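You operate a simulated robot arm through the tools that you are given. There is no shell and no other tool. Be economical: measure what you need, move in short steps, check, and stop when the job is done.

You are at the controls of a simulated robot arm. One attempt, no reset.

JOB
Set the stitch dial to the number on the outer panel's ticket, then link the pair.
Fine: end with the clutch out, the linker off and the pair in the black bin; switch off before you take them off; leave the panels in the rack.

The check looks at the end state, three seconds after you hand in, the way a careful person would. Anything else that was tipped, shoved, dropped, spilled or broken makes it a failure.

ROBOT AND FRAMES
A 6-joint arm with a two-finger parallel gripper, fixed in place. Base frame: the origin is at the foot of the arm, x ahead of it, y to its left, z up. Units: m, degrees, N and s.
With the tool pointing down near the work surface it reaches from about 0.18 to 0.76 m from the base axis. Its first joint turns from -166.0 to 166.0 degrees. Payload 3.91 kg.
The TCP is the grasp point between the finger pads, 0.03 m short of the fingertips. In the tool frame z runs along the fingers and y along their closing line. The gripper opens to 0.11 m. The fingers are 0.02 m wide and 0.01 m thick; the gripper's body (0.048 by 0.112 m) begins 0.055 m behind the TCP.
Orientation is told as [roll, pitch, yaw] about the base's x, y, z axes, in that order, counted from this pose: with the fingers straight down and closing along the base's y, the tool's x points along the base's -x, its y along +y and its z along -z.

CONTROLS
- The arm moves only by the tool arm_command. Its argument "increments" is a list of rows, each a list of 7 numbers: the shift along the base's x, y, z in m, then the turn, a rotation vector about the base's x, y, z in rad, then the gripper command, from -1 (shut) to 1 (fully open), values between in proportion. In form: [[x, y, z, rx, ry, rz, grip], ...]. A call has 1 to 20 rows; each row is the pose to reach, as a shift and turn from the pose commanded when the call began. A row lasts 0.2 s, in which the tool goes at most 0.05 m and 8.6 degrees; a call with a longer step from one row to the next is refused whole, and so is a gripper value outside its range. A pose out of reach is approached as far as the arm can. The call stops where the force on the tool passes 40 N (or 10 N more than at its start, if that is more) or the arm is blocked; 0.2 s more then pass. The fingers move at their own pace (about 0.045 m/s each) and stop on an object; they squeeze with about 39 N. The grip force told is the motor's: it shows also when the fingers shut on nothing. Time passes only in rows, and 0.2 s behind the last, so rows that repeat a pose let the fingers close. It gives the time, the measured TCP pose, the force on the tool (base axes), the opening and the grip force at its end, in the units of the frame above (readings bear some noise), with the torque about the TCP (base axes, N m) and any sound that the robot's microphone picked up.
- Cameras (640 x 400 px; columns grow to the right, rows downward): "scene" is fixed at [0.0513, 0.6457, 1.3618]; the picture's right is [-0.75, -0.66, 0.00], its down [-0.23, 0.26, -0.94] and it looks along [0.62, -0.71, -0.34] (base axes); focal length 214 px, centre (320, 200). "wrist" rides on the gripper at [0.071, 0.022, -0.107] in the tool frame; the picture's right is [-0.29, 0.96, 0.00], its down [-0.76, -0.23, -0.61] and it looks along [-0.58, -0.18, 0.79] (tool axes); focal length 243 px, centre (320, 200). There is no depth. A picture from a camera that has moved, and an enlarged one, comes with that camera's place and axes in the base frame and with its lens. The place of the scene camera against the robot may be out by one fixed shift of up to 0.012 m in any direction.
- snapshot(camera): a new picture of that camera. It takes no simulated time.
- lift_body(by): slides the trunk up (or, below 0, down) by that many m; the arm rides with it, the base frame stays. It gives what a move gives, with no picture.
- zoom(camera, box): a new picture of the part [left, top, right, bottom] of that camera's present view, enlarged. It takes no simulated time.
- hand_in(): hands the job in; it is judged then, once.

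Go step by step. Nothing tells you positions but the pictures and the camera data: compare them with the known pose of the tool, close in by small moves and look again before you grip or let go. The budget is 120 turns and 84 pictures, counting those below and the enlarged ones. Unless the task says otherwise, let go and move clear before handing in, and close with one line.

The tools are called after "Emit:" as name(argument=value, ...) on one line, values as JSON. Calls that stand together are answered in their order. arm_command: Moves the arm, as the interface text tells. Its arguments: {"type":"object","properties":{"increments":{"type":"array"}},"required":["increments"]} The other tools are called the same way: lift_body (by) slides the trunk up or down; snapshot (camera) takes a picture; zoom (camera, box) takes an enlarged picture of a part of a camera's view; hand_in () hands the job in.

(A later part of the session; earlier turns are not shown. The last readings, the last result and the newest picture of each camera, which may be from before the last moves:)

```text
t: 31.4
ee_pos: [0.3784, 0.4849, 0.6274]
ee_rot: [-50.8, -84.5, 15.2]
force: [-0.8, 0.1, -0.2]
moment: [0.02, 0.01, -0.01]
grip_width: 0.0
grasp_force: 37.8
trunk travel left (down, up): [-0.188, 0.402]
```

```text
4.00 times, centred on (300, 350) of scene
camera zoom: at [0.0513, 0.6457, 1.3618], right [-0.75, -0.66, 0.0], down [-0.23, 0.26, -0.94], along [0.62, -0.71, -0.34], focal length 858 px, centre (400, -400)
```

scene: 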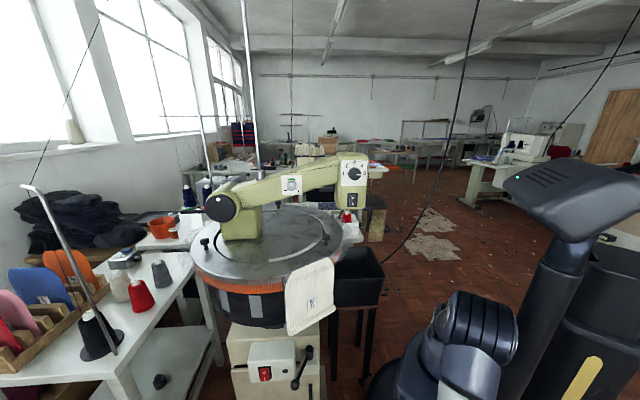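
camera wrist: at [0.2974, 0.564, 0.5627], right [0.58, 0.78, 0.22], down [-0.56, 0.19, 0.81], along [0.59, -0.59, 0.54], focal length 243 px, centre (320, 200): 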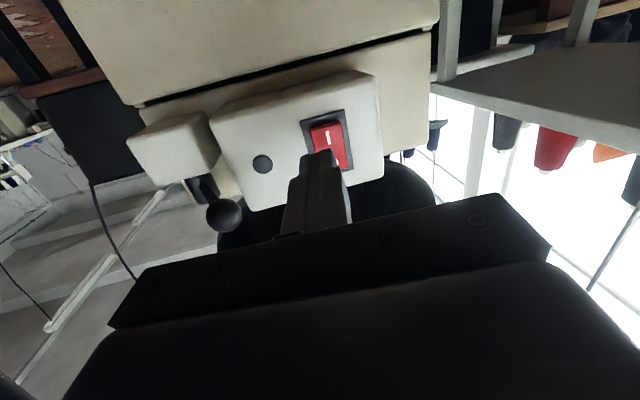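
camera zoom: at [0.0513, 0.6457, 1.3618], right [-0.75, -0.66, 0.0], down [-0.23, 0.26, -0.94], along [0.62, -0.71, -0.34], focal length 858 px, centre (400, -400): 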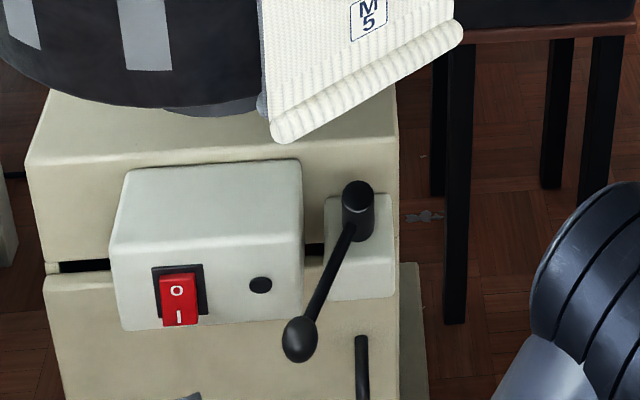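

The tip is aimed just below the "I". Adjust slightly up and push in, watching force.

Emit:
arm_command(increments=[[0.002, 0.003, 0.006, 0, 0, 0, -1], [0.026, -0.014, 0.006, 0, 0, 0, -1], [0.042, -0.026, 0.006, 0, 0, 0, -1], [0.047, -0.029, 0.006, 0, 0, 0, -1], [0.051, -0.032, 0.006, 0, 0, 0, -1], [0.055, -0.035, 0.006, 0, 0, 0, -1], [0.059, -0.038, 0.006, 0, 0, 0, -1]])

Emit:
zoom(camera="wrist", box=[200, 60, 440, 210])

```text
t: 32.7
ee_pos: [0.4233, 0.4608, 0.6346]
ee_rot: [-50.7, -84.5, 15.4]
force: [-25.5, 15.2, -1.9]
moment: [-0.11, -0.12, -0.34]
grip_width: 0.0
grasp_force: 38.4
trunk travel left (down, up): [-0.188, 0.402]
stopped in row 6: the force on the tool passed its limit at 46 N (the readings are from after the stop); the commanded pose is now the measured one
```

```text
2.67 times, centred on (320, 135) of wrist
camera zoom: at [0.3406, 0.5365, 0.5694], right [0.57, 0.79, 0.22], down [-0.56, 0.18, 0.81], along [0.6, -0.59, 0.54], focal length 647 px, centre (320, 373)
```

zoom: 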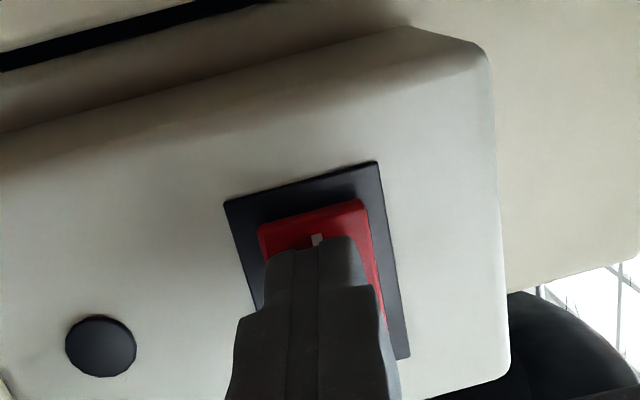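

The tip landed a bit too close to the rocker's centre. Back off, lower ~12 mm, push again.

Emit:
arm_command(increments=[[-0.02, 0.014, 0, 0, 0, 0, -1], [-0.02, 0.014, -0.013, 0, 0, 0, -1], [-0.005, 0.0035, -0.013, 0, 0, 0, -1], [0.0, 0.0, -0.013, 0, 0, 0, -1], [0.004, -0.003, -0.013, 0, 0, 0, -1], [0.008, -0.006, -0.013, 0, 0, 0, -1], [0.012, -0.009, -0.013, 0, 0, 0, -1]])

Emit:
zoom(camera="wrist", box=[200, 60, 440, 210])

```text
t: 34.0
ee_pos: [0.4238, 0.4587, 0.6218]
ee_rot: [-49.0, -84.4, 14.3]
force: [-27.7, 18.6, -2.5]
moment: [-0.05, -0.21, -0.34]
grip_width: 0.0
grasp_force: 37.5
trunk travel left (down, up): [-0.188, 0.402]
stopped in row 6: the force on the tool passed its limit at 48 N (the readings are from after the stop); the commanded pose is now the measured one
```

```text
2.67 times, centred on (320, 135) of wrist
camera zoom: at [0.3411, 0.535, 0.5571], right [0.57, 0.79, 0.22], down [-0.56, 0.18, 0.81], along [0.6, -0.58, 0.54], focal length 647 px, centre (320, 373)
```

zoom: 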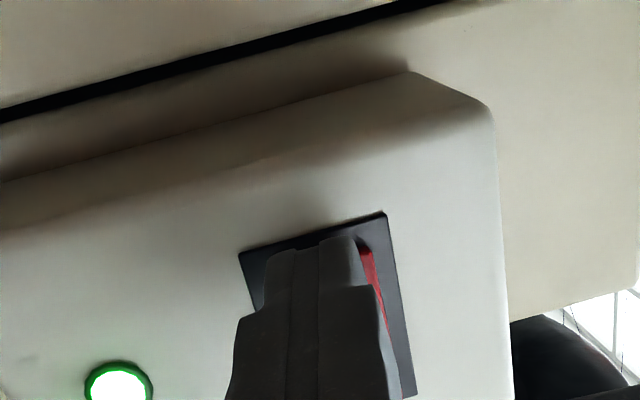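

The lamp is lit: the linker is on. Retreat and position the closed fingers on the left (+e) side of the clutch knob.

Emit:
arm_command(increments=[[-0.02, 0.014, 0, 0, 0, 0, -1], [-0.04, 0.03, 0.01, 0, 0, 0, -1], [-0.045, 0.01, 0.033, 0, 0, 0, -1], [-0.05, -0.005, 0.033, 0, 0, 0, -1], [-0.035, -0.02, 0.033, 0, 0, 0, -1]])

Emit:
snapshot(camera="wrist")

Emit:
zoom(camera="scene", box=[220, 300, 380, 400])

```text
t: 35.2
ee_pos: [0.3917, 0.4365, 0.6548]
ee_rot: [-49.0, -84.5, 13.9]
force: [-0.3, 0.1, -0.5]
moment: [0.01, 0.0, -0.02]
grip_width: 0.0001
grasp_force: 37.8
trunk travel left (down, up): [-0.188, 0.402]
```

```text
39 pictures are left
camera wrist: at [0.3094, 0.5134, 0.5908], right [0.57, 0.79, 0.22], down [-0.56, 0.18, 0.81], along [0.6, -0.59, 0.54], focal length 243 px, centre (320, 200)
```

wrist: 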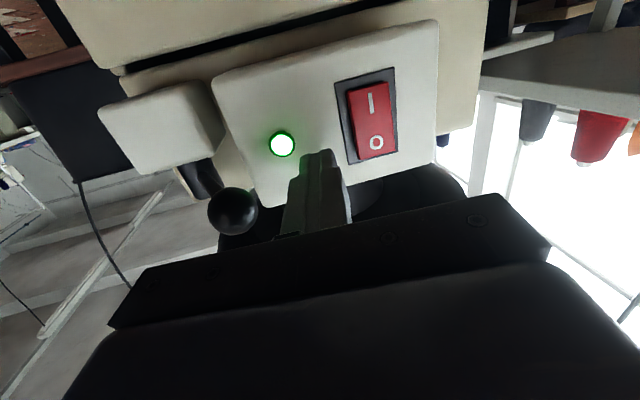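

```text
4.00 times, centred on (300, 350) of scene
camera zoom: at [0.0513, 0.6457, 1.3618], right [-0.75, -0.66, 0.0], down [-0.23, 0.26, -0.94], along [0.62, -0.71, -0.34], focal length 858 px, centre (400, -400)
```

zoom: 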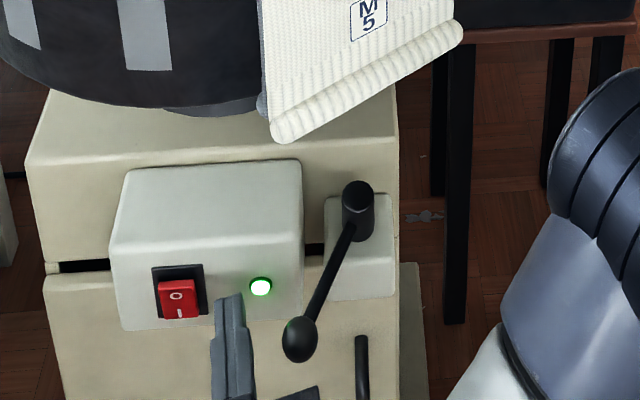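

Finger is left of the knob, ring still stationary. Push along -e gently.

Emit:
arm_command(increments=[[-0.01, -0.01, 0, 0, 0, 0, -1], [-0.02, -0.02, 0, 0, 0, 0, -1], [-0.028, -0.028, 0, 0, 0, 0, -1], [-0.036, -0.036, 0, 0, 0, 0, -1], [-0.044, -0.044, 0, 0, 0, 0, -1]])

Emit:
zoom(camera="scene", box=[180, 200, 400, 400])

```text
t: 36.4
ee_pos: [0.3486, 0.3914, 0.6552]
ee_rot: [-48.8, -84.5, 13.8]
force: [-0.2, 0.5, 0.5]
moment: [-0.01, 0.0, 0.0]
grip_width: 0.0
grasp_force: 38.2
trunk travel left (down, up): [-0.188, 0.402]
```

```text
2.00 times, centred on (290, 300) of scene
camera zoom: at [0.0513, 0.6457, 1.3618], right [-0.75, -0.66, 0.0], down [-0.23, 0.26, -0.94], along [0.62, -0.71, -0.34], focal length 429 px, centre (380, 0)
```

zoom: 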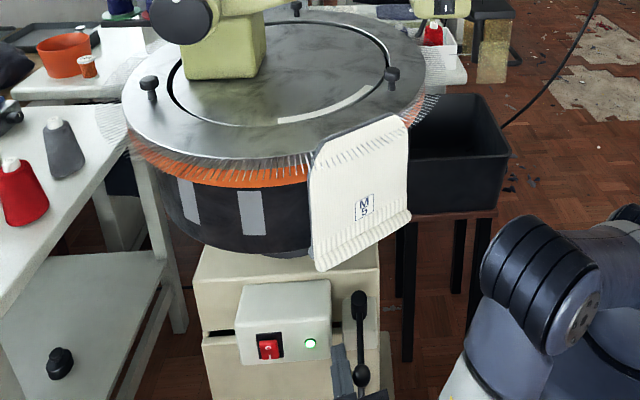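

Lever is at mid-position, ring hasn't moved. Keep pushing.

Emit:
arm_command(increments=[[-0.01, -0.01, 0, 0, 0, 0, -1], [-0.02, -0.02, 0, 0, 0, 0, -1], [-0.03, -0.03, 0, 0, 0, 0, -1], [-0.038, -0.038, 0, 0, 0, 0, -1]])

Emit:
zoom(camera="scene", box=[180, 200, 400, 400])

```text
t: 37.4
ee_pos: [0.3154, 0.359, 0.6544]
ee_rot: [-43.4, -84.7, 9.1]
force: [22.6, 14.0, -5.7]
moment: [0.05, -0.08, 0.05]
grip_width: 0.0
grasp_force: 37.7
trunk travel left (down, up): [-0.188, 0.402]
stopped in row 4: the force on the tool passed its limit at 45 N (the readings are from after the stop); the commanded pose is now the measured one
```

```text
2.00 times, centred on (290, 300) of scene
camera zoom: at [0.0513, 0.6457, 1.3618], right [-0.75, -0.66, 0.0], down [-0.23, 0.26, -0.94], along [0.62, -0.71, -0.34], focal length 429 px, centre (380, 0)
```

zoom: 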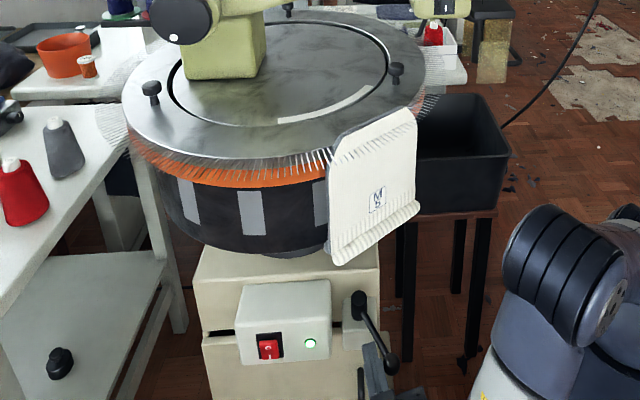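

The ring is turning and carrying the pair toward the head: clutch is in. Meanwhile I bring the finger around to the other side of the lever, ready to pull the clutch out.

Emit:
arm_command(increments=[[-0.02, 0.03, 0, 0, 0, 0, -1], [-0.05, 0.06, 0, 0, 0, 0, -1], [-0.08, 0.03, 0, 0, 0, 0, -1], [-0.105, 0.0, 0, 0, 0, 0, -1], [-0.105, -0.003, 0, 0, 0, 0, -1]])

Emit:
snapshot(camera="scene")

```text
t: 38.6
ee_pos: [0.2083, 0.3531, 0.6572]
ee_rot: [-44.9, -84.7, 10.5]
force: [0.6, 0.0, 0.2]
moment: [-0.03, 0.02, 0.01]
grip_width: 0.0
grasp_force: 37.8
trunk travel left (down, up): [-0.188, 0.402]
```

```text
35 pictures are left
```

scene: 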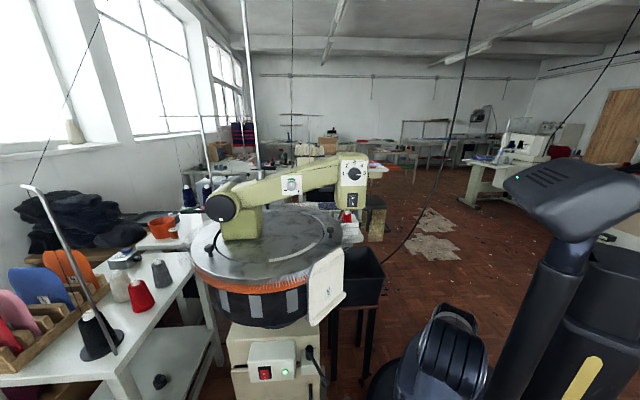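

The pair is approaching the head at a slow pace. Put the finger beside the lever (not touching) and check on progress.

Emit:
arm_command(increments=[[0.02, -0.02, 0, 0, 0, 0, -1], [0.04, -0.04, 0, 0, 0, 0, -1], [0.048, -0.048, 0, 0, 0, 0, -1], [0.048, -0.048, 0, 0, 0, 0, -1]])

Emit:
zoom(camera="scene", box=[180, 200, 400, 400])

```text
t: 39.6
ee_pos: [0.2563, 0.3053, 0.6565]
ee_rot: [-45.1, -84.7, 10.5]
force: [0.5, 1.1, 0.3]
moment: [0.0, 0.01, 0.0]
grip_width: 0.0
grasp_force: 37.4
trunk travel left (down, up): [-0.188, 0.402]
```

```text
2.00 times, centred on (290, 300) of scene
camera zoom: at [0.0513, 0.6457, 1.3618], right [-0.75, -0.66, 0.0], down [-0.23, 0.26, -0.94], along [0.62, -0.71, -0.34], focal length 429 px, centre (380, 0)
```

zoom: 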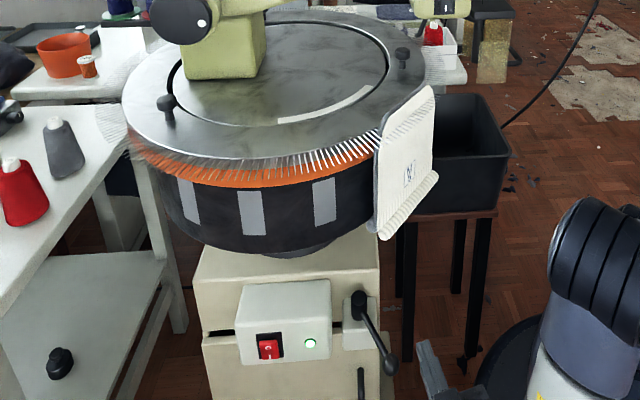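

Progressing. Wait two seconds and look.

Emit:
arm_command(increments=[[0, 0, 0, 0, 0, 0, -1], [0, 0, 0, 0, 0, 0, -1], [0, 0, 0, 0, 0, 0, -1], [0, 0, 0, 0, 0, 0, -1], [0, 0, 0, 0, 0, 0, -1], [0, 0, 0, 0, 0, 0, -1], [0, 0, 0, 0, 0, 0, -1], [0, 0, 0, 0, 0, 0, -1], [0, 0, 0, 0, 0, 0, -1], [0, 0, 0, 0, 0, 0, -1]])

Emit:
zoom(camera="scene", box=[240, 140, 440, 290])

```text
t: 41.8
ee_pos: [0.2553, 0.307, 0.6567]
ee_rot: [-45.0, -84.7, 10.6]
force: [0.9, 0.1, 0.4]
moment: [-0.01, 0.03, 0.0]
grip_width: 0.0001
grasp_force: 38.1
trunk travel left (down, up): [-0.188, 0.402]
```

```text
2.67 times, centred on (340, 215) of scene
camera zoom: at [0.0513, 0.6457, 1.3618], right [-0.75, -0.66, 0.0], down [-0.23, 0.26, -0.94], along [0.62, -0.71, -0.34], focal length 572 px, centre (267, 160)
```

zoom: 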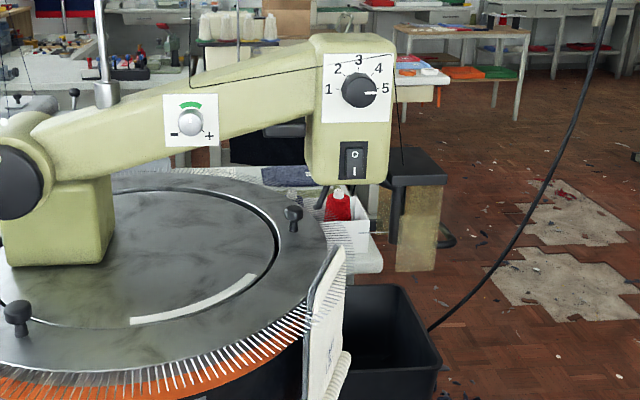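

I check the head rocker's state closely while the pair approaches.

Emit:
zoom(camera="scene", box=[335, 180, 370, 215])

Emit:
snapshot(camera="wrist")

```text
11.43 times, centred on (352, 198) of scene
camera zoom: at [0.0513, 0.6457, 1.3618], right [-0.75, -0.66, 0.0], down [-0.23, 0.26, -0.94], along [0.62, -0.71, -0.34], focal length 2451 px, centre (-51, 229)
```

zoom: 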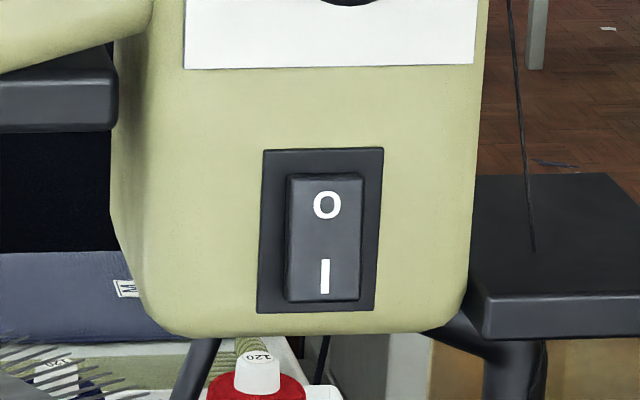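

```text
31 pictures are left
camera wrist: at [0.1729, 0.3834, 0.5915], right [0.56, 0.79, 0.23], down [-0.56, 0.17, 0.81], along [0.61, -0.59, 0.54], focal length 243 px, centre (320, 200)
```

wrist: 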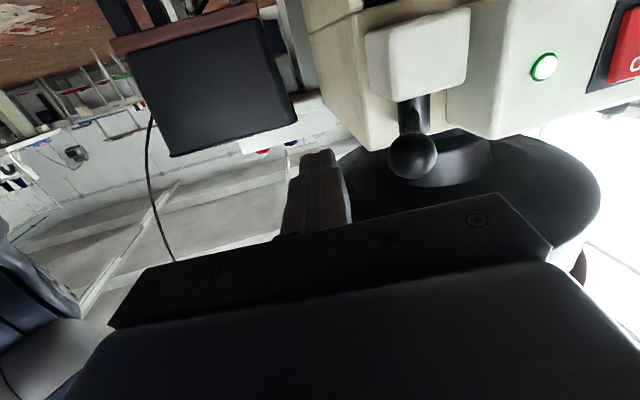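

The black rocker likely serves the (dark) work lamp bar under the arm, so I leave it. Wait more and watch the pair pass under the head.

Emit:
arm_command(increments=[[0, 0, 0, 0, 0, 0, -1], [0, 0, 0, 0, 0, 0, -1], [0, 0, 0, 0, 0, 0, -1], [0, 0, 0, 0, 0, 0, -1], [0, 0, 0, 0, 0, 0, -1], [0, 0, 0, 0, 0, 0, -1], [0, 0, 0, 0, 0, 0, -1], [0, 0, 0, 0, 0, 0, -1], [0, 0, 0, 0, 0, 0, -1], [0, 0, 0, 0, 0, 0, -1]])

Emit:
zoom(camera="scene", box=[280, 150, 420, 290])

```text
t: 44.0
ee_pos: [0.2559, 0.3059, 0.6555]
ee_rot: [-44.9, -84.6, 10.6]
force: [-0.3, 0.1, -0.3]
moment: [-0.01, 0.04, -0.02]
grip_width: 0.0
grasp_force: 37.0
trunk travel left (down, up): [-0.188, 0.402]
```

```text
2.86 times, centred on (350, 220) of scene
camera zoom: at [0.0513, 0.6457, 1.3618], right [-0.75, -0.66, 0.0], down [-0.23, 0.26, -0.94], along [0.62, -0.71, -0.34], focal length 613 px, centre (234, 143)
```

zoom: 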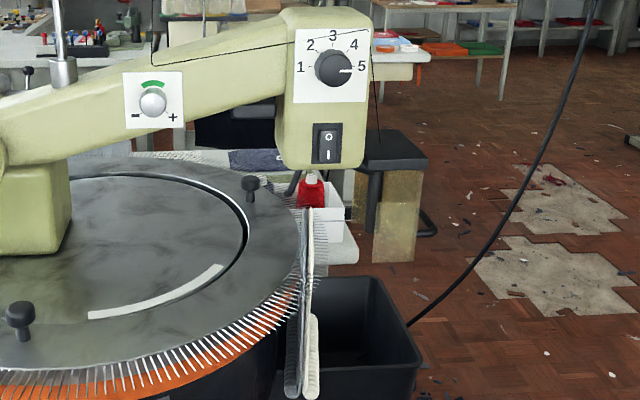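

The pair is about to enter under the head. Wait further.

Emit:
arm_command(increments=[[0, 0, 0, 0, 0, 0, -1], [0, 0, 0, 0, 0, 0, -1], [0, 0, 0, 0, 0, 0, -1], [0, 0, 0, 0, 0, 0, -1], [0, 0, 0, 0, 0, 0, -1], [0, 0, 0, 0, 0, 0, -1], [0, 0, 0, 0, 0, 0, -1], [0, 0, 0, 0, 0, 0, -1], [0, 0, 0, 0, 0, 0, -1], [0, 0, 0, 0, 0, 0, -1], [0, 0, 0, 0, 0, 0, -1], [0, 0, 0, 0, 0, 0, -1], [0, 0, 0, 0, 0, 0, -1], [0, 0, 0, 0, 0, 0, -1], [0, 0, 0, 0, 0, 0, -1]])

Emit:
zoom(camera="scene", box=[280, 150, 420, 290])

```text
t: 47.2
ee_pos: [0.2551, 0.3076, 0.6559]
ee_rot: [-44.9, -84.8, 10.6]
force: [-0.3, 0.6, -0.8]
moment: [-0.04, -0.02, -0.04]
grip_width: 0.0
grasp_force: 38.1
trunk travel left (down, up): [-0.188, 0.402]
```

```text
2.86 times, centred on (350, 220) of scene
camera zoom: at [0.0513, 0.6457, 1.3618], right [-0.75, -0.66, 0.0], down [-0.23, 0.26, -0.94], along [0.62, -0.71, -0.34], focal length 613 px, centre (234, 143)
```

zoom: 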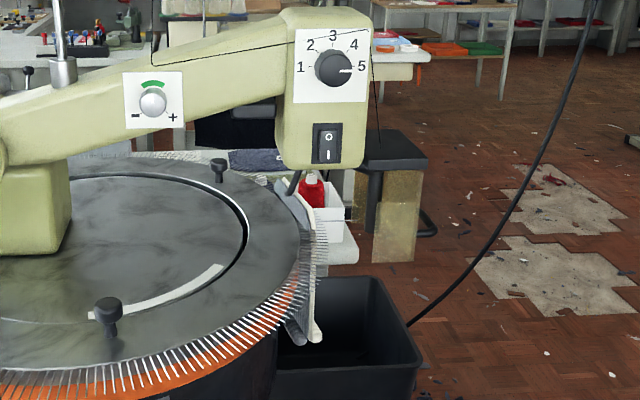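

The pair is partly through. Wait about 3 s more.

Emit:
arm_command(increments=[[0, 0, 0, 0, 0, 0, -1], [0, 0, 0, 0, 0, 0, -1], [0, 0, 0, 0, 0, 0, -1], [0, 0, 0, 0, 0, 0, -1], [0, 0, 0, 0, 0, 0, -1], [0, 0, 0, 0, 0, 0, -1], [0, 0, 0, 0, 0, 0, -1], [0, 0, 0, 0, 0, 0, -1], [0, 0, 0, 0, 0, 0, -1], [0, 0, 0, 0, 0, 0, -1], [0, 0, 0, 0, 0, 0, -1], [0, 0, 0, 0, 0, 0, -1], [0, 0, 0, 0, 0, 0, -1], [0, 0, 0, 0, 0, 0, -1]])

Emit:
zoom(camera="scene", box=[280, 150, 420, 290])

```text
t: 50.2
ee_pos: [0.2562, 0.3062, 0.6555]
ee_rot: [-44.9, -84.6, 10.5]
force: [-0.6, 0.3, -0.2]
moment: [-0.01, 0.02, -0.01]
grip_width: 0.0001
grasp_force: 37.1
trunk travel left (down, up): [-0.188, 0.402]
```

```text
2.86 times, centred on (350, 220) of scene
camera zoom: at [0.0513, 0.6457, 1.3618], right [-0.75, -0.66, 0.0], down [-0.23, 0.26, -0.94], along [0.62, -0.71, -0.34], focal length 613 px, centre (234, 143)
```

zoom: 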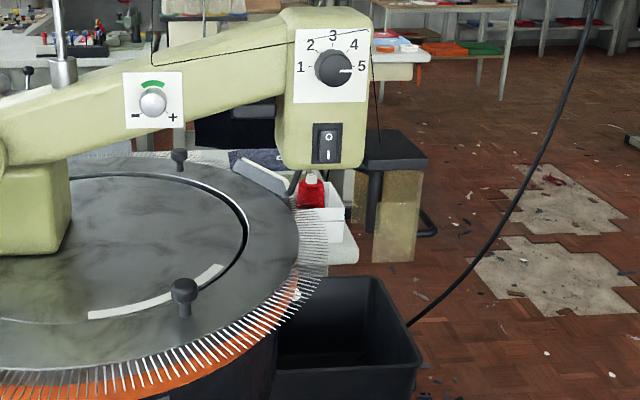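

Nearly through. A further 2.4 s, then check.

Emit:
arm_command(increments=[[0, 0, 0, 0, 0, 0, -1], [0, 0, 0, 0, 0, 0, -1], [0, 0, 0, 0, 0, 0, -1], [0, 0, 0, 0, 0, 0, -1], [0, 0, 0, 0, 0, 0, -1], [0, 0, 0, 0, 0, 0, -1], [0, 0, 0, 0, 0, 0, -1], [0, 0, 0, 0, 0, 0, -1], [0, 0, 0, 0, 0, 0, -1], [0, 0, 0, 0, 0, 0, -1], [0, 0, 0, 0, 0, 0, -1]])

Emit:
zoom(camera="scene", box=[290, 170, 370, 260])

```text
t: 52.6
ee_pos: [0.2562, 0.3071, 0.6573]
ee_rot: [-44.9, -84.8, 10.5]
force: [0.0, -0.2, -0.1]
moment: [0.01, 0.03, 0.03]
grip_width: 0.0003
grasp_force: 37.3
trunk travel left (down, up): [-0.188, 0.402]
```

```text
4.44 times, centred on (330, 215) of scene
camera zoom: at [0.0513, 0.6457, 1.3618], right [-0.75, -0.66, 0.0], down [-0.23, 0.26, -0.94], along [0.62, -0.71, -0.34], focal length 953 px, centre (276, 133)
```

zoom: 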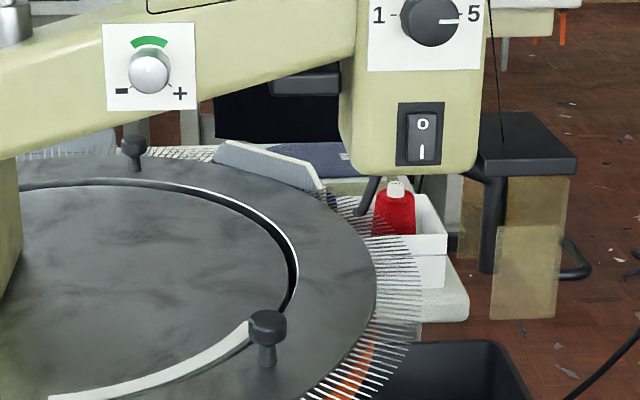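

The pair has fully passed the head. Now push the lever back (+e) to take the clutch out.

Emit:
arm_command(increments=[[0.02, 0.02, 0, 0, 0, 0, -1], [0.035, 0.035, 0, 0, 0, 0, -1], [0.048, 0.048, 0, 0, 0, 0, -1], [0.06, 0.06, 0, 0, 0, 0, -1], [0.072, 0.072, 0, 0, 0, 0, -1], [0.082, 0.082, 0, 0, 0, 0, -1], [0.088, 0.088, 0, 0, 0, 0, -1]])

Emit:
snapshot(camera="scene")

```text
t: 54.0
ee_pos: [0.3345, 0.3838, 0.6565]
ee_rot: [-51.4, -84.5, 16.1]
force: [-17.9, -9.6, 6.5]
moment: [-0.07, -0.23, -0.47]
grip_width: 0.0001
grasp_force: 37.5
trunk travel left (down, up): [-0.188, 0.402]
stopped in row 7: the force on the tool passed its limit at 50 N (the readings are from after the stop); the commanded pose is now the measured one
```

```text
26 pictures are left
```

scene: 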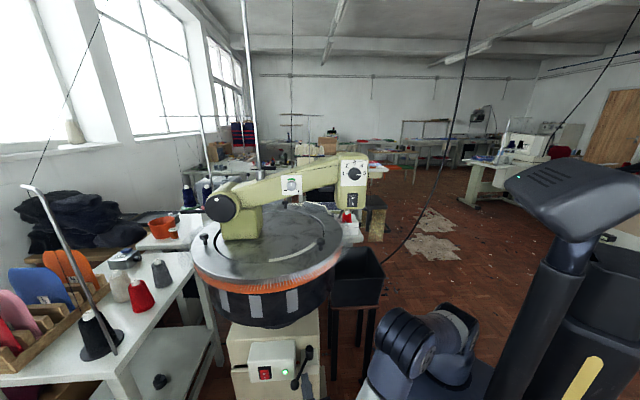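

Clutch is back at its starting (out) position. Now move around to the red rocker and press the "O" half.

Emit:
arm_command(increments=[[-0.02, 0.02, 0, 0, 0, 0, -1], [-0.045, 0.05, 0, 0, 0, 0, -1], [-0.03, 0.09, -0.005, 0, 0, 0, -1], [0.0, 0.12, -0.005, 0, 0, 0, -1], [0.035, 0.118, -0.005, 0, 0, 0, -1], [0.055, 0.1, -0.005, 0, 0, 0, -1]])

Emit:
zoom(camera="wrist", box=[200, 60, 440, 210])

```text
t: 55.5
ee_pos: [0.3926, 0.4841, 0.6487]
ee_rot: [-50.9, -84.5, 15.7]
force: [-0.1, 0.2, -0.2]
moment: [0.0, 0.01, 0.02]
grip_width: 0.0001
grasp_force: 37.6
trunk travel left (down, up): [-0.188, 0.402]
```

```text
2.67 times, centred on (320, 135) of wrist
camera zoom: at [0.3089, 0.5617, 0.5839], right [0.58, 0.79, 0.22], down [-0.56, 0.18, 0.81], along [0.6, -0.59, 0.54], focal length 647 px, centre (320, 373)
```

zoom: 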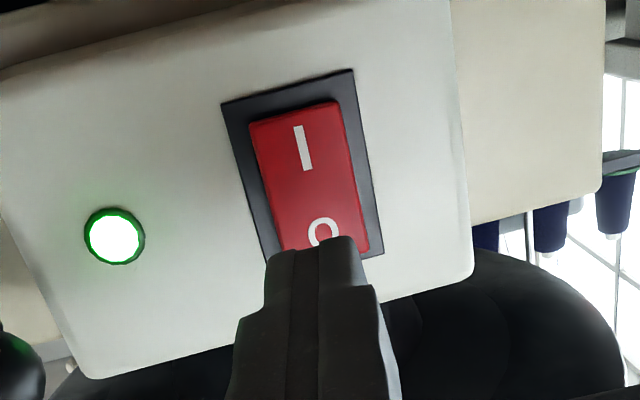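

Aim is slightly below the O; raise 12 mm and push in.

Emit:
arm_command(increments=[[0, 0, 0.012, 0, 0, 0, -1], [0.016, -0.012, 0.012, 0, 0, 0, -1], [0.024, -0.017, 0.012, 0, 0, 0, -1], [0.029, -0.021, 0.012, 0, 0, 0, -1], [0.033, -0.024, 0.012, 0, 0, 0, -1], [0.037, -0.027, 0.012, 0, 0, 0, -1], [0.041, -0.03, 0.012, 0, 0, 0, -1]])

Emit:
arm_command(increments=[[-0.02, 0.014, 0, 0, 0, 0, -1], [-0.06, 0.044, 0, 0, 0, 0, -1]])

Emit:
zoom(camera="scene", box=[180, 200, 400, 400])

```text
t: 57.1
ee_pos: [0.4258, 0.4582, 0.6622]
ee_rot: [-49.5, -84.4, 14.7]
force: [-25.2, 15.7, 0.0]
moment: [0.19, 0.27, -0.33]
grip_width: 0.0
grasp_force: 38.0
trunk travel left (down, up): [-0.188, 0.402]
stopped in row 7: the force on the tool passed its limit at 43 N (the readings are from after the stop); the commanded pose is now the measured one
```

```text
t: 57.7
ee_pos: [0.369, 0.4999, 0.6623]
ee_rot: [-49.5, -84.3, 14.5]
force: [0.3, -0.6, -0.6]
moment: [0.01, -0.01, 0.04]
grip_width: 0.0
grasp_force: 37.3
trunk travel left (down, up): [-0.188, 0.402]
```

```text
2.00 times, centred on (290, 300) of scene
camera zoom: at [0.0513, 0.6457, 1.3618], right [-0.75, -0.66, 0.0], down [-0.23, 0.26, -0.94], along [0.62, -0.71, -0.34], focal length 429 px, centre (380, 0)
```

zoom: 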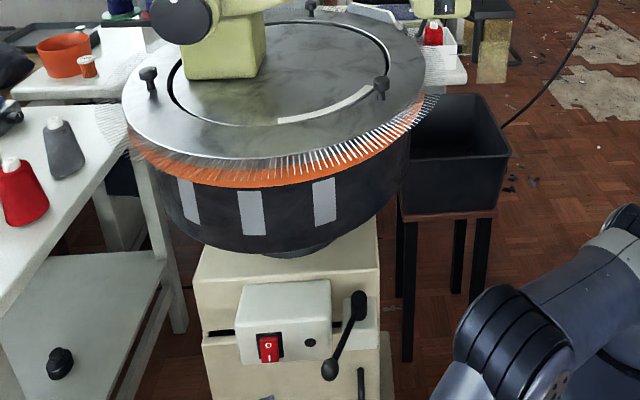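

Linker off (lamp dark), clutch out. The pair is now on the robot-facing far side of the ring near (0.6, 0.0), with the bin at about (0.36, 0.03, 0.86). I retreat, raise the trunk and point the tool down to approach the pair's top edge from above.

Emit:
arm_command(increments=[[-0.03, 0.01, 0, 0, 0, 0.1, -1], [-0.06, 0.01, 0, 0, 0, 0.22, -1], [-0.09, 0.0, 0, 0, 0, 0.35, -1], [-0.12, -0.01, 0, 0, 0, 0.48, -1], [-0.15, -0.03, 0, 0, 0, 0.61, -1], [-0.17, -0.04, 0, 0, 0, 0.64, -1]])

Emit:
lift_body(by=0.4)

Emit:
arm_command(increments=[[0, 0, 0.02, 0, 0.13, 0, 0], [0, 0, 0.04, 0, 0.27, 0, 0], [0, 0, 0.06, 0, 0.4, 0, 0], [0, 0, 0.08, 0, 0.53, 0, 0], [0, -0.02, 0.1, 0, 0.67, 0, 0], [0, -0.04, 0.12, 0, 0.8, 0, 0], [0, -0.06, 0.14, 0, 0.93, 0, 0], [0, -0.08, 0.16, 0, 1.07, 0, 0], [0, -0.1, 0.18, 0, 1.2, 0, 0], [0, -0.12, 0.18, 0, 1.33, 0, 0], [0, -0.14, 0.18, 0, 1.45, 0, 0]])

```text
t: 59.1
ee_pos: [0.1978, 0.4607, 0.66]
ee_rot: [-49.5, -84.2, 51.3]
force: [0.0, 0.8, 0.1]
moment: [0.0, -0.05, 0.04]
grip_width: 0.0002
grasp_force: 37.8
trunk travel left (down, up): [-0.188, 0.402]
```

```text
t: 62.9
ee_pos: [0.1978, 0.4601, 1.0598]
ee_rot: [-49.6, -84.2, 51.2]
force: [-0.7, -0.1, -0.4]
moment: [-0.01, -0.02, 0.01]
grip_width: 0.0
grasp_force: 37.1
trunk travel left (down, up): [-0.588, 0.002]
```

```text
t: 65.3
ee_pos: [0.1972, 0.318, 1.2398]
ee_rot: [1.4, -3.3, 4.5]
force: [0.4, 0.1, 0.0]
moment: [0.04, -0.01, 0.0]
grip_width: 0.0552
grasp_force: 0.1
trunk travel left (down, up): [-0.588, 0.002]
```

Now sweep around to the right side, keeping x≈0.22 clear of the head.

Emit:
arm_command(increments=[[0.0, -0.04, 0.02, -0.024, 0.058, -0.078, 0], [0.01, -0.08, 0.04, -0.024, 0.058, -0.078, 0], [0.02, -0.12, 0.06, -0.024, 0.058, -0.078, 0], [0.025, -0.16, 0.06, -0.024, 0.058, -0.078, 0], [0.025, -0.2, 0.06, -0.024, 0.058, -0.078, 0], [0.025, -0.24, 0.06, -0.024, 0.058, -0.078, 0], [0.025, -0.28, 0.06, -0.024, 0.058, -0.078, 0], [0.025, -0.32, 0.06, -0.024, 0.058, -0.078, 0], [0.025, -0.36, 0.06, -0.024, 0.058, -0.078, 0], [0.025, -0.4, 0.06, -0.024, 0.058, -0.078, 0], [0.06, -0.43, 0.06, -0.024, 0.058, -0.078, 0], [0.1, -0.45, 0.06, -0.024, 0.058, -0.078, 0], [0.14, -0.46, 0.06, -0.024, 0.058, -0.078, 0]])

Emit:
snapshot(camera="wrist")

Emit:
snapshot(camera="scene")

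```text
t: 68.1
ee_pos: [0.3383, -0.141, 1.3]
ee_rot: [0.1, 0.1, 0.0]
force: [0.2, 0.8, -0.4]
moment: [0.02, 0.02, -0.03]
grip_width: 0.0548
grasp_force: 0.1
trunk travel left (down, up): [-0.588, 0.002]
```

```text
23 pictures are left
camera wrist: at [0.2659, -0.1198, 1.4078], right [0.29, 0.96, 0.0], down [0.76, -0.23, 0.61], along [0.58, -0.18, -0.79], focal length 243 px, centre (320, 200)
```

wrist: 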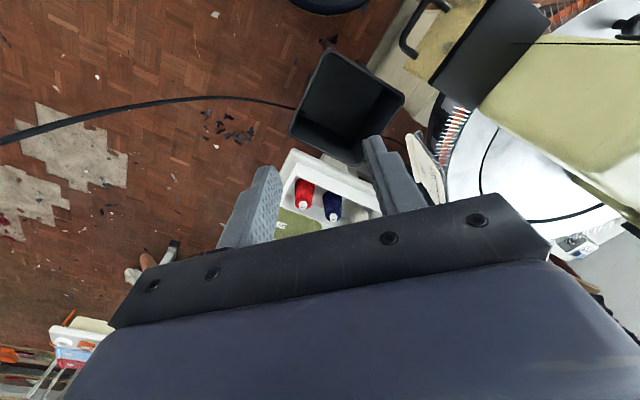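

```text
22 pictures are left
```

scene: 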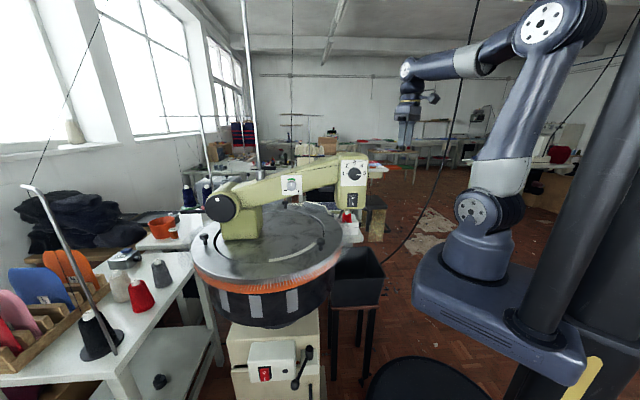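

The pair and bin are in view. Enlarge the pair.

Emit:
zoom(camera="wrist", box=[280, 30, 480, 230])

Emit:
zoom(camera="scene", box=[290, 170, 370, 260])

```text
2.00 times, centred on (380, 130) of wrist
camera zoom: at [0.2659, -0.1198, 1.4078], right [0.29, 0.96, 0.0], down [0.76, -0.23, 0.61], along [0.58, -0.18, -0.79], focal length 485 px, centre (200, 340)
```

zoom: 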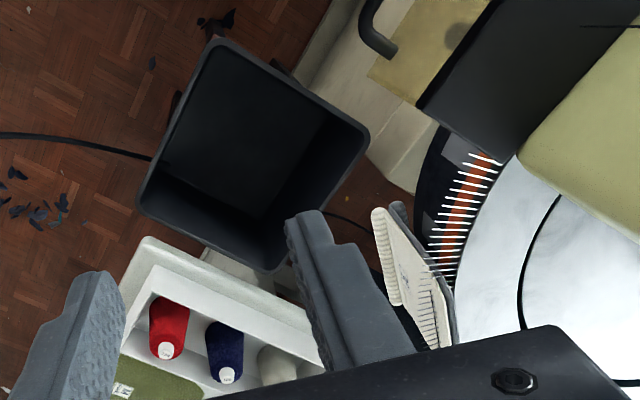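

```text
4.44 times, centred on (330, 215) of scene
camera zoom: at [0.0513, 0.6457, 1.3618], right [-0.75, -0.66, 0.0], down [-0.23, 0.26, -0.94], along [0.62, -0.71, -0.34], focal length 953 px, centre (276, 133)
```

zoom: 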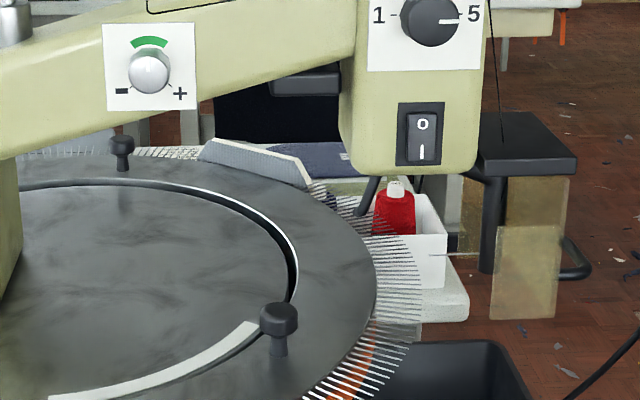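

The pair's top edge runs roughly along x from (0.555, 0.03) to (0.685, 0.03), outward being -y. Move above it with the tool vertical.

Emit:
arm_command(increments=[[0.04, 0, 0, 0, 0, 0, 0], [0.08, 0, 0, 0, 0, 0, 0], [0.12, 0.01, -0.02, 0, 0, 0, 0], [0.16, 0.03, -0.04, 0, 0, 0, 0], [0.2, 0.05, -0.06, 0, 0, 0, 0], [0.23, 0.07, -0.08, 0, 0, 0, 0], [0.25, 0.09, -0.1, 0, 0, 0, 0], [0.26, 0.1, -0.11, 0, 0, 0, 0]])

Emit:
snapshot(camera="wrist")

Emit:
zoom(camera="scene", box=[260, 140, 380, 240])

```text
t: 69.9
ee_pos: [0.5986, -0.0393, 1.1884]
ee_rot: [0.2, 0.0, 0.1]
force: [-1.3, 0.0, 0.0]
moment: [-0.01, 0.03, -0.01]
grip_width: 0.0551
grasp_force: 0.1
trunk travel left (down, up): [-0.588, 0.002]
```

```text
19 pictures are left
camera wrist: at [0.5263, -0.0183, 1.2967], right [0.29, 0.96, 0.0], down [0.76, -0.23, 0.61], along [0.58, -0.18, -0.79], focal length 243 px, centre (320, 200)
```

wrist: 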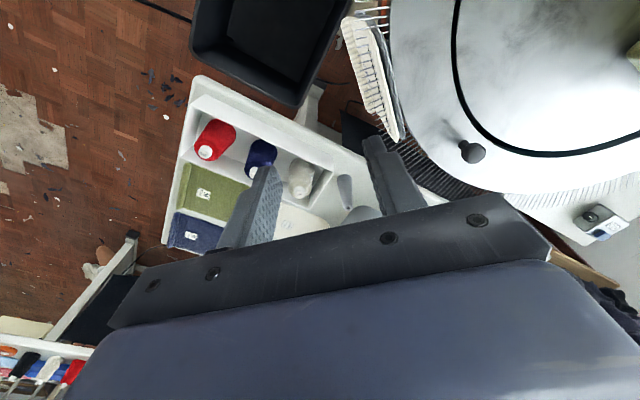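

```text
4.00 times, centred on (320, 190) of scene
camera zoom: at [0.0513, 0.6457, 1.3618], right [-0.75, -0.66, 0.0], down [-0.23, 0.26, -0.94], along [0.62, -0.71, -0.34], focal length 858 px, centre (320, 240)
```

zoom: 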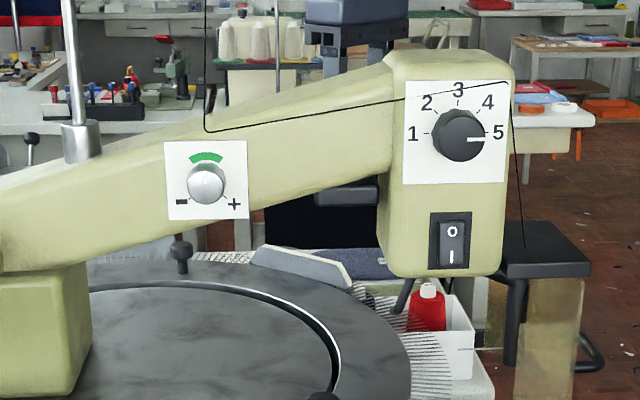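

Top edge centre ≈ (0.606, 0.037), z ≈ 1.01. Position straight above, slightly yawed to align, and look.

Emit:
arm_command(increments=[[0.002, 0.03, -0.02, 0, 0, 0.04, 0], [0.004, 0.055, -0.04, 0, 0, 0.08, 0], [0.006, 0.075, -0.06, 0, 0, 0.08, 0], [0.006, 0.075, -0.088, 0, 0, 0.08, 0]])

Emit:
zoom(camera="wrist", box=[200, 20, 460, 220])

Emit:
zoom(camera="scene", box=[280, 160, 370, 240])

```text
t: 70.9
ee_pos: [0.6044, 0.0352, 1.1019]
ee_rot: [0.1, 0.0, 4.7]
force: [0.1, 0.0, 0.6]
moment: [-0.01, 0.01, 0.02]
grip_width: 0.0548
grasp_force: 0.0
trunk travel left (down, up): [-0.588, 0.002]
```

```text
2.00 times, centred on (330, 120) of wrist
camera zoom: at [0.5317, 0.0512, 1.2095], right [0.21, 0.98, 0.0], down [0.78, -0.17, 0.61], along [0.59, -0.13, -0.79], focal length 485 px, centre (300, 360)
```

zoom: 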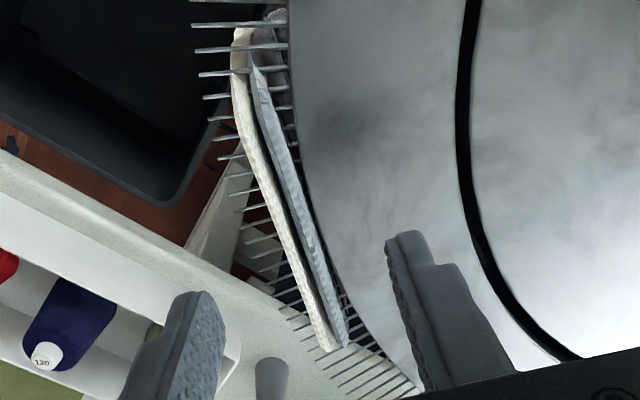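

```text
5.00 times, centred on (325, 200) of scene
camera zoom: at [0.0513, 0.6457, 1.3618], right [-0.75, -0.66, 0.0], down [-0.23, 0.26, -0.94], along [0.62, -0.71, -0.34], focal length 1072 px, centre (295, 200)
```

zoom: 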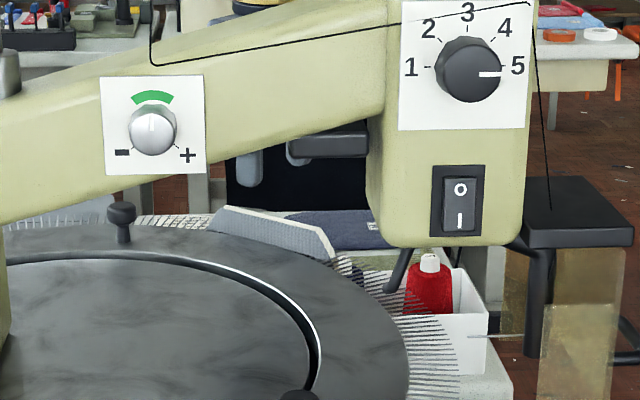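

Very well centred over the two panels' top edges. Descend to bring the tips close to the top edge height.

Emit:
arm_command(increments=[[0, -0.003, -0.03, 0, 0, -0.03, -0.1], [0, -0.003, -0.055, 0, 0, -0.03, -0.2]])

Emit:
zoom(camera="wrist", box=[200, 50, 440, 220])

Emit:
zoom(camera="scene", box=[280, 160, 370, 240])

```text
t: 71.5
ee_pos: [0.6048, 0.0334, 1.0449]
ee_rot: [0.1, 0.0, 2.7]
force: [0.3, -0.5, -0.4]
moment: [-0.02, 0.0, -0.01]
grip_width: 0.0437
grasp_force: 0.1
trunk travel left (down, up): [-0.588, 0.002]
```

```text
2.35 times, centred on (320, 135) of wrist
camera zoom: at [0.5313, 0.0505, 1.153], right [0.24, 0.97, 0.0], down [0.77, -0.19, 0.61], along [0.59, -0.15, -0.79], focal length 571 px, centre (320, 353)
```

zoom: 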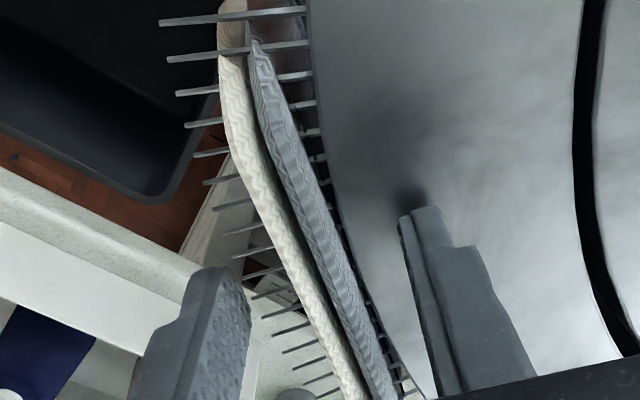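

```text
5.00 times, centred on (325, 200) of scene
camera zoom: at [0.0513, 0.6457, 1.3618], right [-0.75, -0.66, 0.0], down [-0.23, 0.26, -0.94], along [0.62, -0.71, -0.34], focal length 1072 px, centre (295, 200)
```

zoom: 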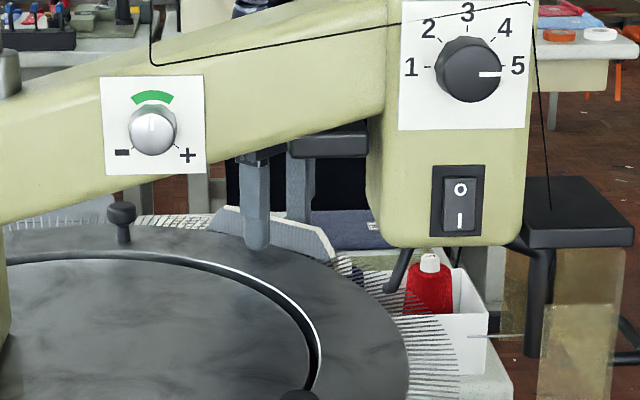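

The tips already overlap the top strip by about 2 cm and are just above the plate. Close here.

Emit:
arm_command(increments=[[0, 0, -0.003, 0, 0, 0, -0.4], [0, 0, -0.003, 0, 0, 0, -0.7], [0, 0, -0.003, 0, 0, 0, -1], [0, 0, -0.003, 0, 0, 0, -1], [0, 0, -0.003, 0, 0, 0, -1]])

Emit:
zoom(camera="wrist", box=[200, 50, 440, 220])

```text
t: 72.7
ee_pos: [0.6035, 0.0343, 1.0435]
ee_rot: [0.0, 0.0, 2.8]
force: [-0.8, 0.8, -0.1]
moment: [0.02, 0.02, 0.01]
grip_width: 0.0106
grasp_force: 38.9
trunk travel left (down, up): [-0.588, 0.002]
```

```text
2.35 times, centred on (320, 135) of wrist
camera zoom: at [0.5311, 0.0507, 1.1506], right [0.24, 0.97, 0.0], down [0.77, -0.19, 0.61], along [0.59, -0.15, -0.79], focal length 571 px, centre (320, 353)
```

zoom: 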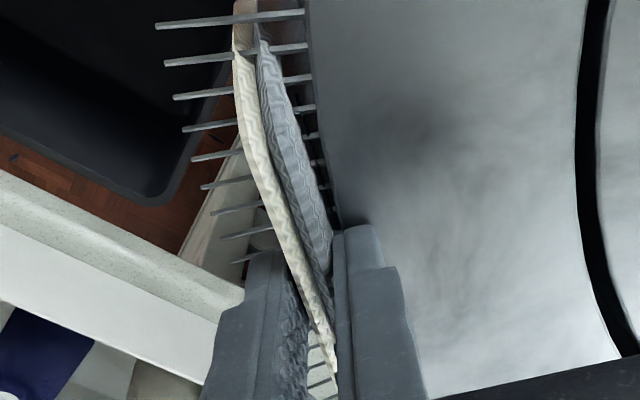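

Both panels are gripped. Pull straight outward (-y) along the points.

Emit:
arm_command(increments=[[0.001, -0.01, 0, 0, 0, 0, -1], [0.002, -0.02, 0, 0, 0, 0, -1], [0.003, -0.03, 0, 0, 0, 0, -1], [0.004, -0.04, 0, 0, 0, 0, -1], [0.006, -0.055, 0, 0, 0, 0, -1], [0.008, -0.07, 0, 0, 0, 0, -1], [0.01, -0.085, 0, 0, 0, 0, -1], [0.011, -0.1, 0, 0, 0, 0, -1]])

Emit:
snapshot(camera="wrist")

```text
t: 74.5
ee_pos: [0.6176, -0.0692, 1.0437]
ee_rot: [0.1, 0.0, 2.8]
force: [0.2, 0.1, -1.1]
moment: [-0.02, -0.01, 0.0]
grip_width: 0.0106
grasp_force: 38.9
trunk travel left (down, up): [-0.588, 0.002]
```

```text
12 pictures are left
camera wrist: at [0.5427, -0.0514, 1.1514], right [0.24, 0.97, 0.0], down [0.77, -0.19, 0.61], along [0.59, -0.15, -0.79], focal length 243 px, centre (320, 200)
```

wrist: 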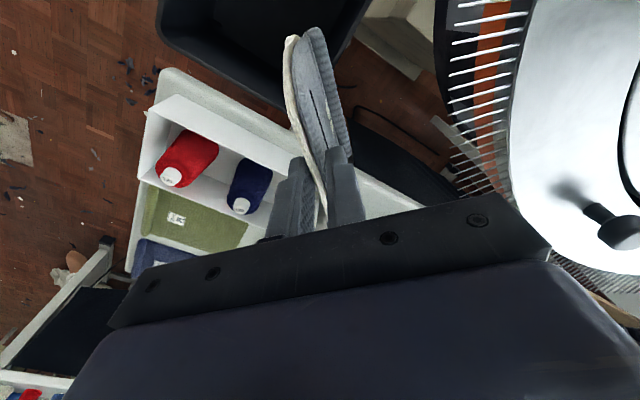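

The pair came off cleanly, both panels held. Lift slightly and carry it over the bin centre (≈(0.48, -0.125), rim z≈0.78).

Emit:
arm_command(increments=[[0, -0.01, 0.02, 0, 0, 0, -1], [0, -0.03, 0.05, 0, 0, 0, -1], [-0.03, -0.05, 0.05, 0, 0, 0, -1], [-0.06, -0.06, 0.05, 0, 0, 0, -1], [-0.09, -0.06, 0.05, 0, 0, 0, -1], [-0.12, -0.06, 0.05, 0, 0, 0, -1], [-0.138, -0.06, 0.05, 0, 0, 0, -1], [-0.138, -0.06, 0.05, 0, 0, 0, -1]])

Emit:
snapshot(camera="wrist")

Emit:
snapshot(camera="scene")

```text
t: 76.3
ee_pos: [0.4768, -0.1265, 1.096]
ee_rot: [0.1, -0.1, 3.0]
force: [-0.4, 0.4, -0.4]
moment: [-0.01, 0.03, 0.01]
grip_width: 0.0105
grasp_force: 38.8
trunk travel left (down, up): [-0.588, 0.002]
```

```text
11 pictures are left
camera wrist: at [0.4033, -0.1097, 1.2031], right [0.24, 0.97, 0.0], down [0.77, -0.19, 0.61], along [0.59, -0.15, -0.79], focal length 243 px, centre (320, 200)
```

wrist: 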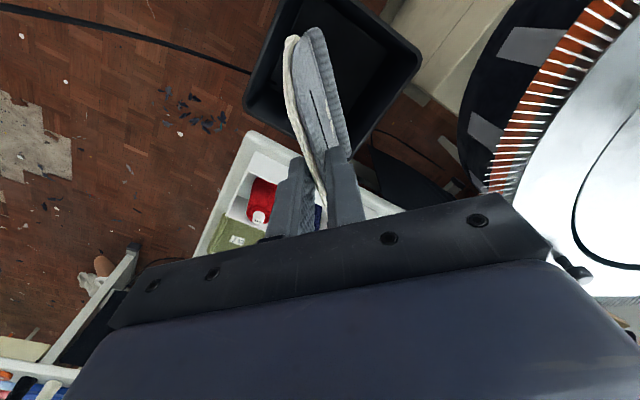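

```text
10 pictures are left
```

scene: 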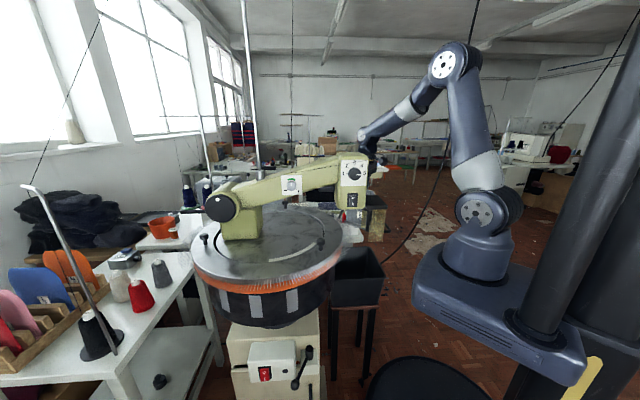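

The pair is over the bin (matches the rim centre in both views). Lower with a small correction.

Emit:
arm_command(increments=[[0.005, 0.005, -0.03, 0, 0, 0, -1], [0.01, 0.008, -0.06, 0, 0, 0, -1], [0.01, 0.008, -0.09, 0, 0, 0, -1], [0.01, 0.008, -0.12, 0, 0, 0, -1], [0.01, 0.008, -0.15, 0, 0, 0, -1], [0.01, 0.008, -0.175, 0, 0, 0, -1]])

Emit:
snapshot(camera="wrist")

Emit:
zoom(camera="scene", box=[300, 120, 460, 300])

```text
t: 77.7
ee_pos: [0.4869, -0.1213, 0.9209]
ee_rot: [0.1, 0.0, 2.9]
force: [0.3, -0.8, -0.3]
moment: [-0.02, -0.03, 0.02]
grip_width: 0.0105
grasp_force: 38.9
trunk travel left (down, up): [-0.588, 0.002]
```

```text
9 pictures are left
camera wrist: at [0.4142, -0.1032, 1.0282], right [0.24, 0.97, 0.0], down [0.77, -0.19, 0.61], along [0.59, -0.15, -0.79], focal length 243 px, centre (320, 200)
```

wrist: 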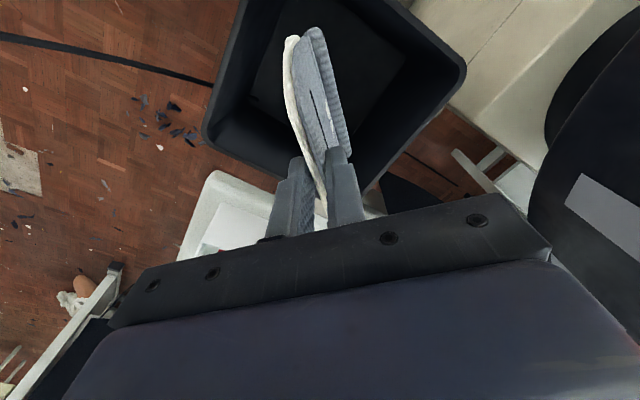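

```text
2.22 times, centred on (380, 210) of scene
camera zoom: at [0.0513, 0.6457, 1.3618], right [-0.75, -0.66, 0.0], down [-0.23, 0.26, -0.94], along [0.62, -0.71, -0.34], focal length 477 px, centre (187, 178)
```

zoom: 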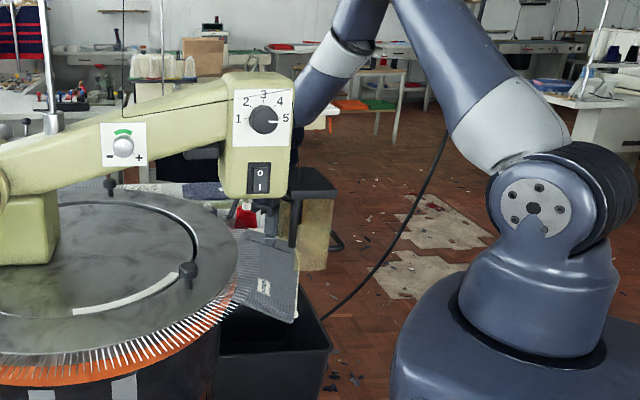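

Centred over the bin opening. Lower 5 cm more and release.

Emit:
arm_command(increments=[[0.002, 0.006, -0.025, 0, 0, 0, -1], [0.003, 0.012, -0.05, 0, 0, 0, -1], [0.003, 0.012, -0.06, 0, 0, 0, -1]])

Emit:
zoom(camera="scene", box=[300, 150, 420, 310])

```text
t: 78.5
ee_pos: [0.4902, -0.1075, 0.8591]
ee_rot: [0.0, 0.0, 2.9]
force: [-0.3, 1.1, -0.9]
moment: [-0.01, 0.0, -0.07]
grip_width: 0.0107
grasp_force: 38.8
trunk travel left (down, up): [-0.588, 0.002]
```

```text
2.50 times, centred on (360, 230) of scene
camera zoom: at [0.0513, 0.6457, 1.3618], right [-0.75, -0.66, 0.0], down [-0.23, 0.26, -0.94], along [0.62, -0.71, -0.34], focal length 536 px, centre (220, 125)
```

zoom: 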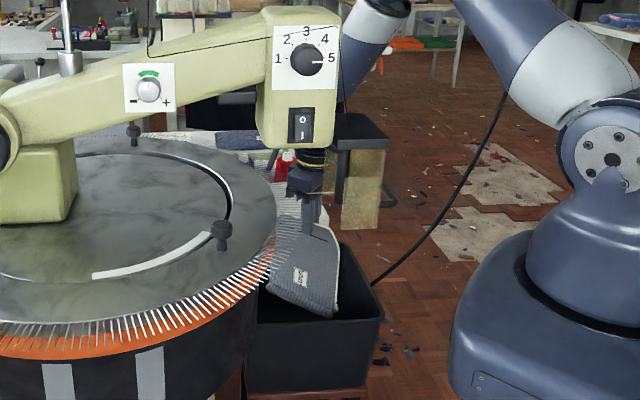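

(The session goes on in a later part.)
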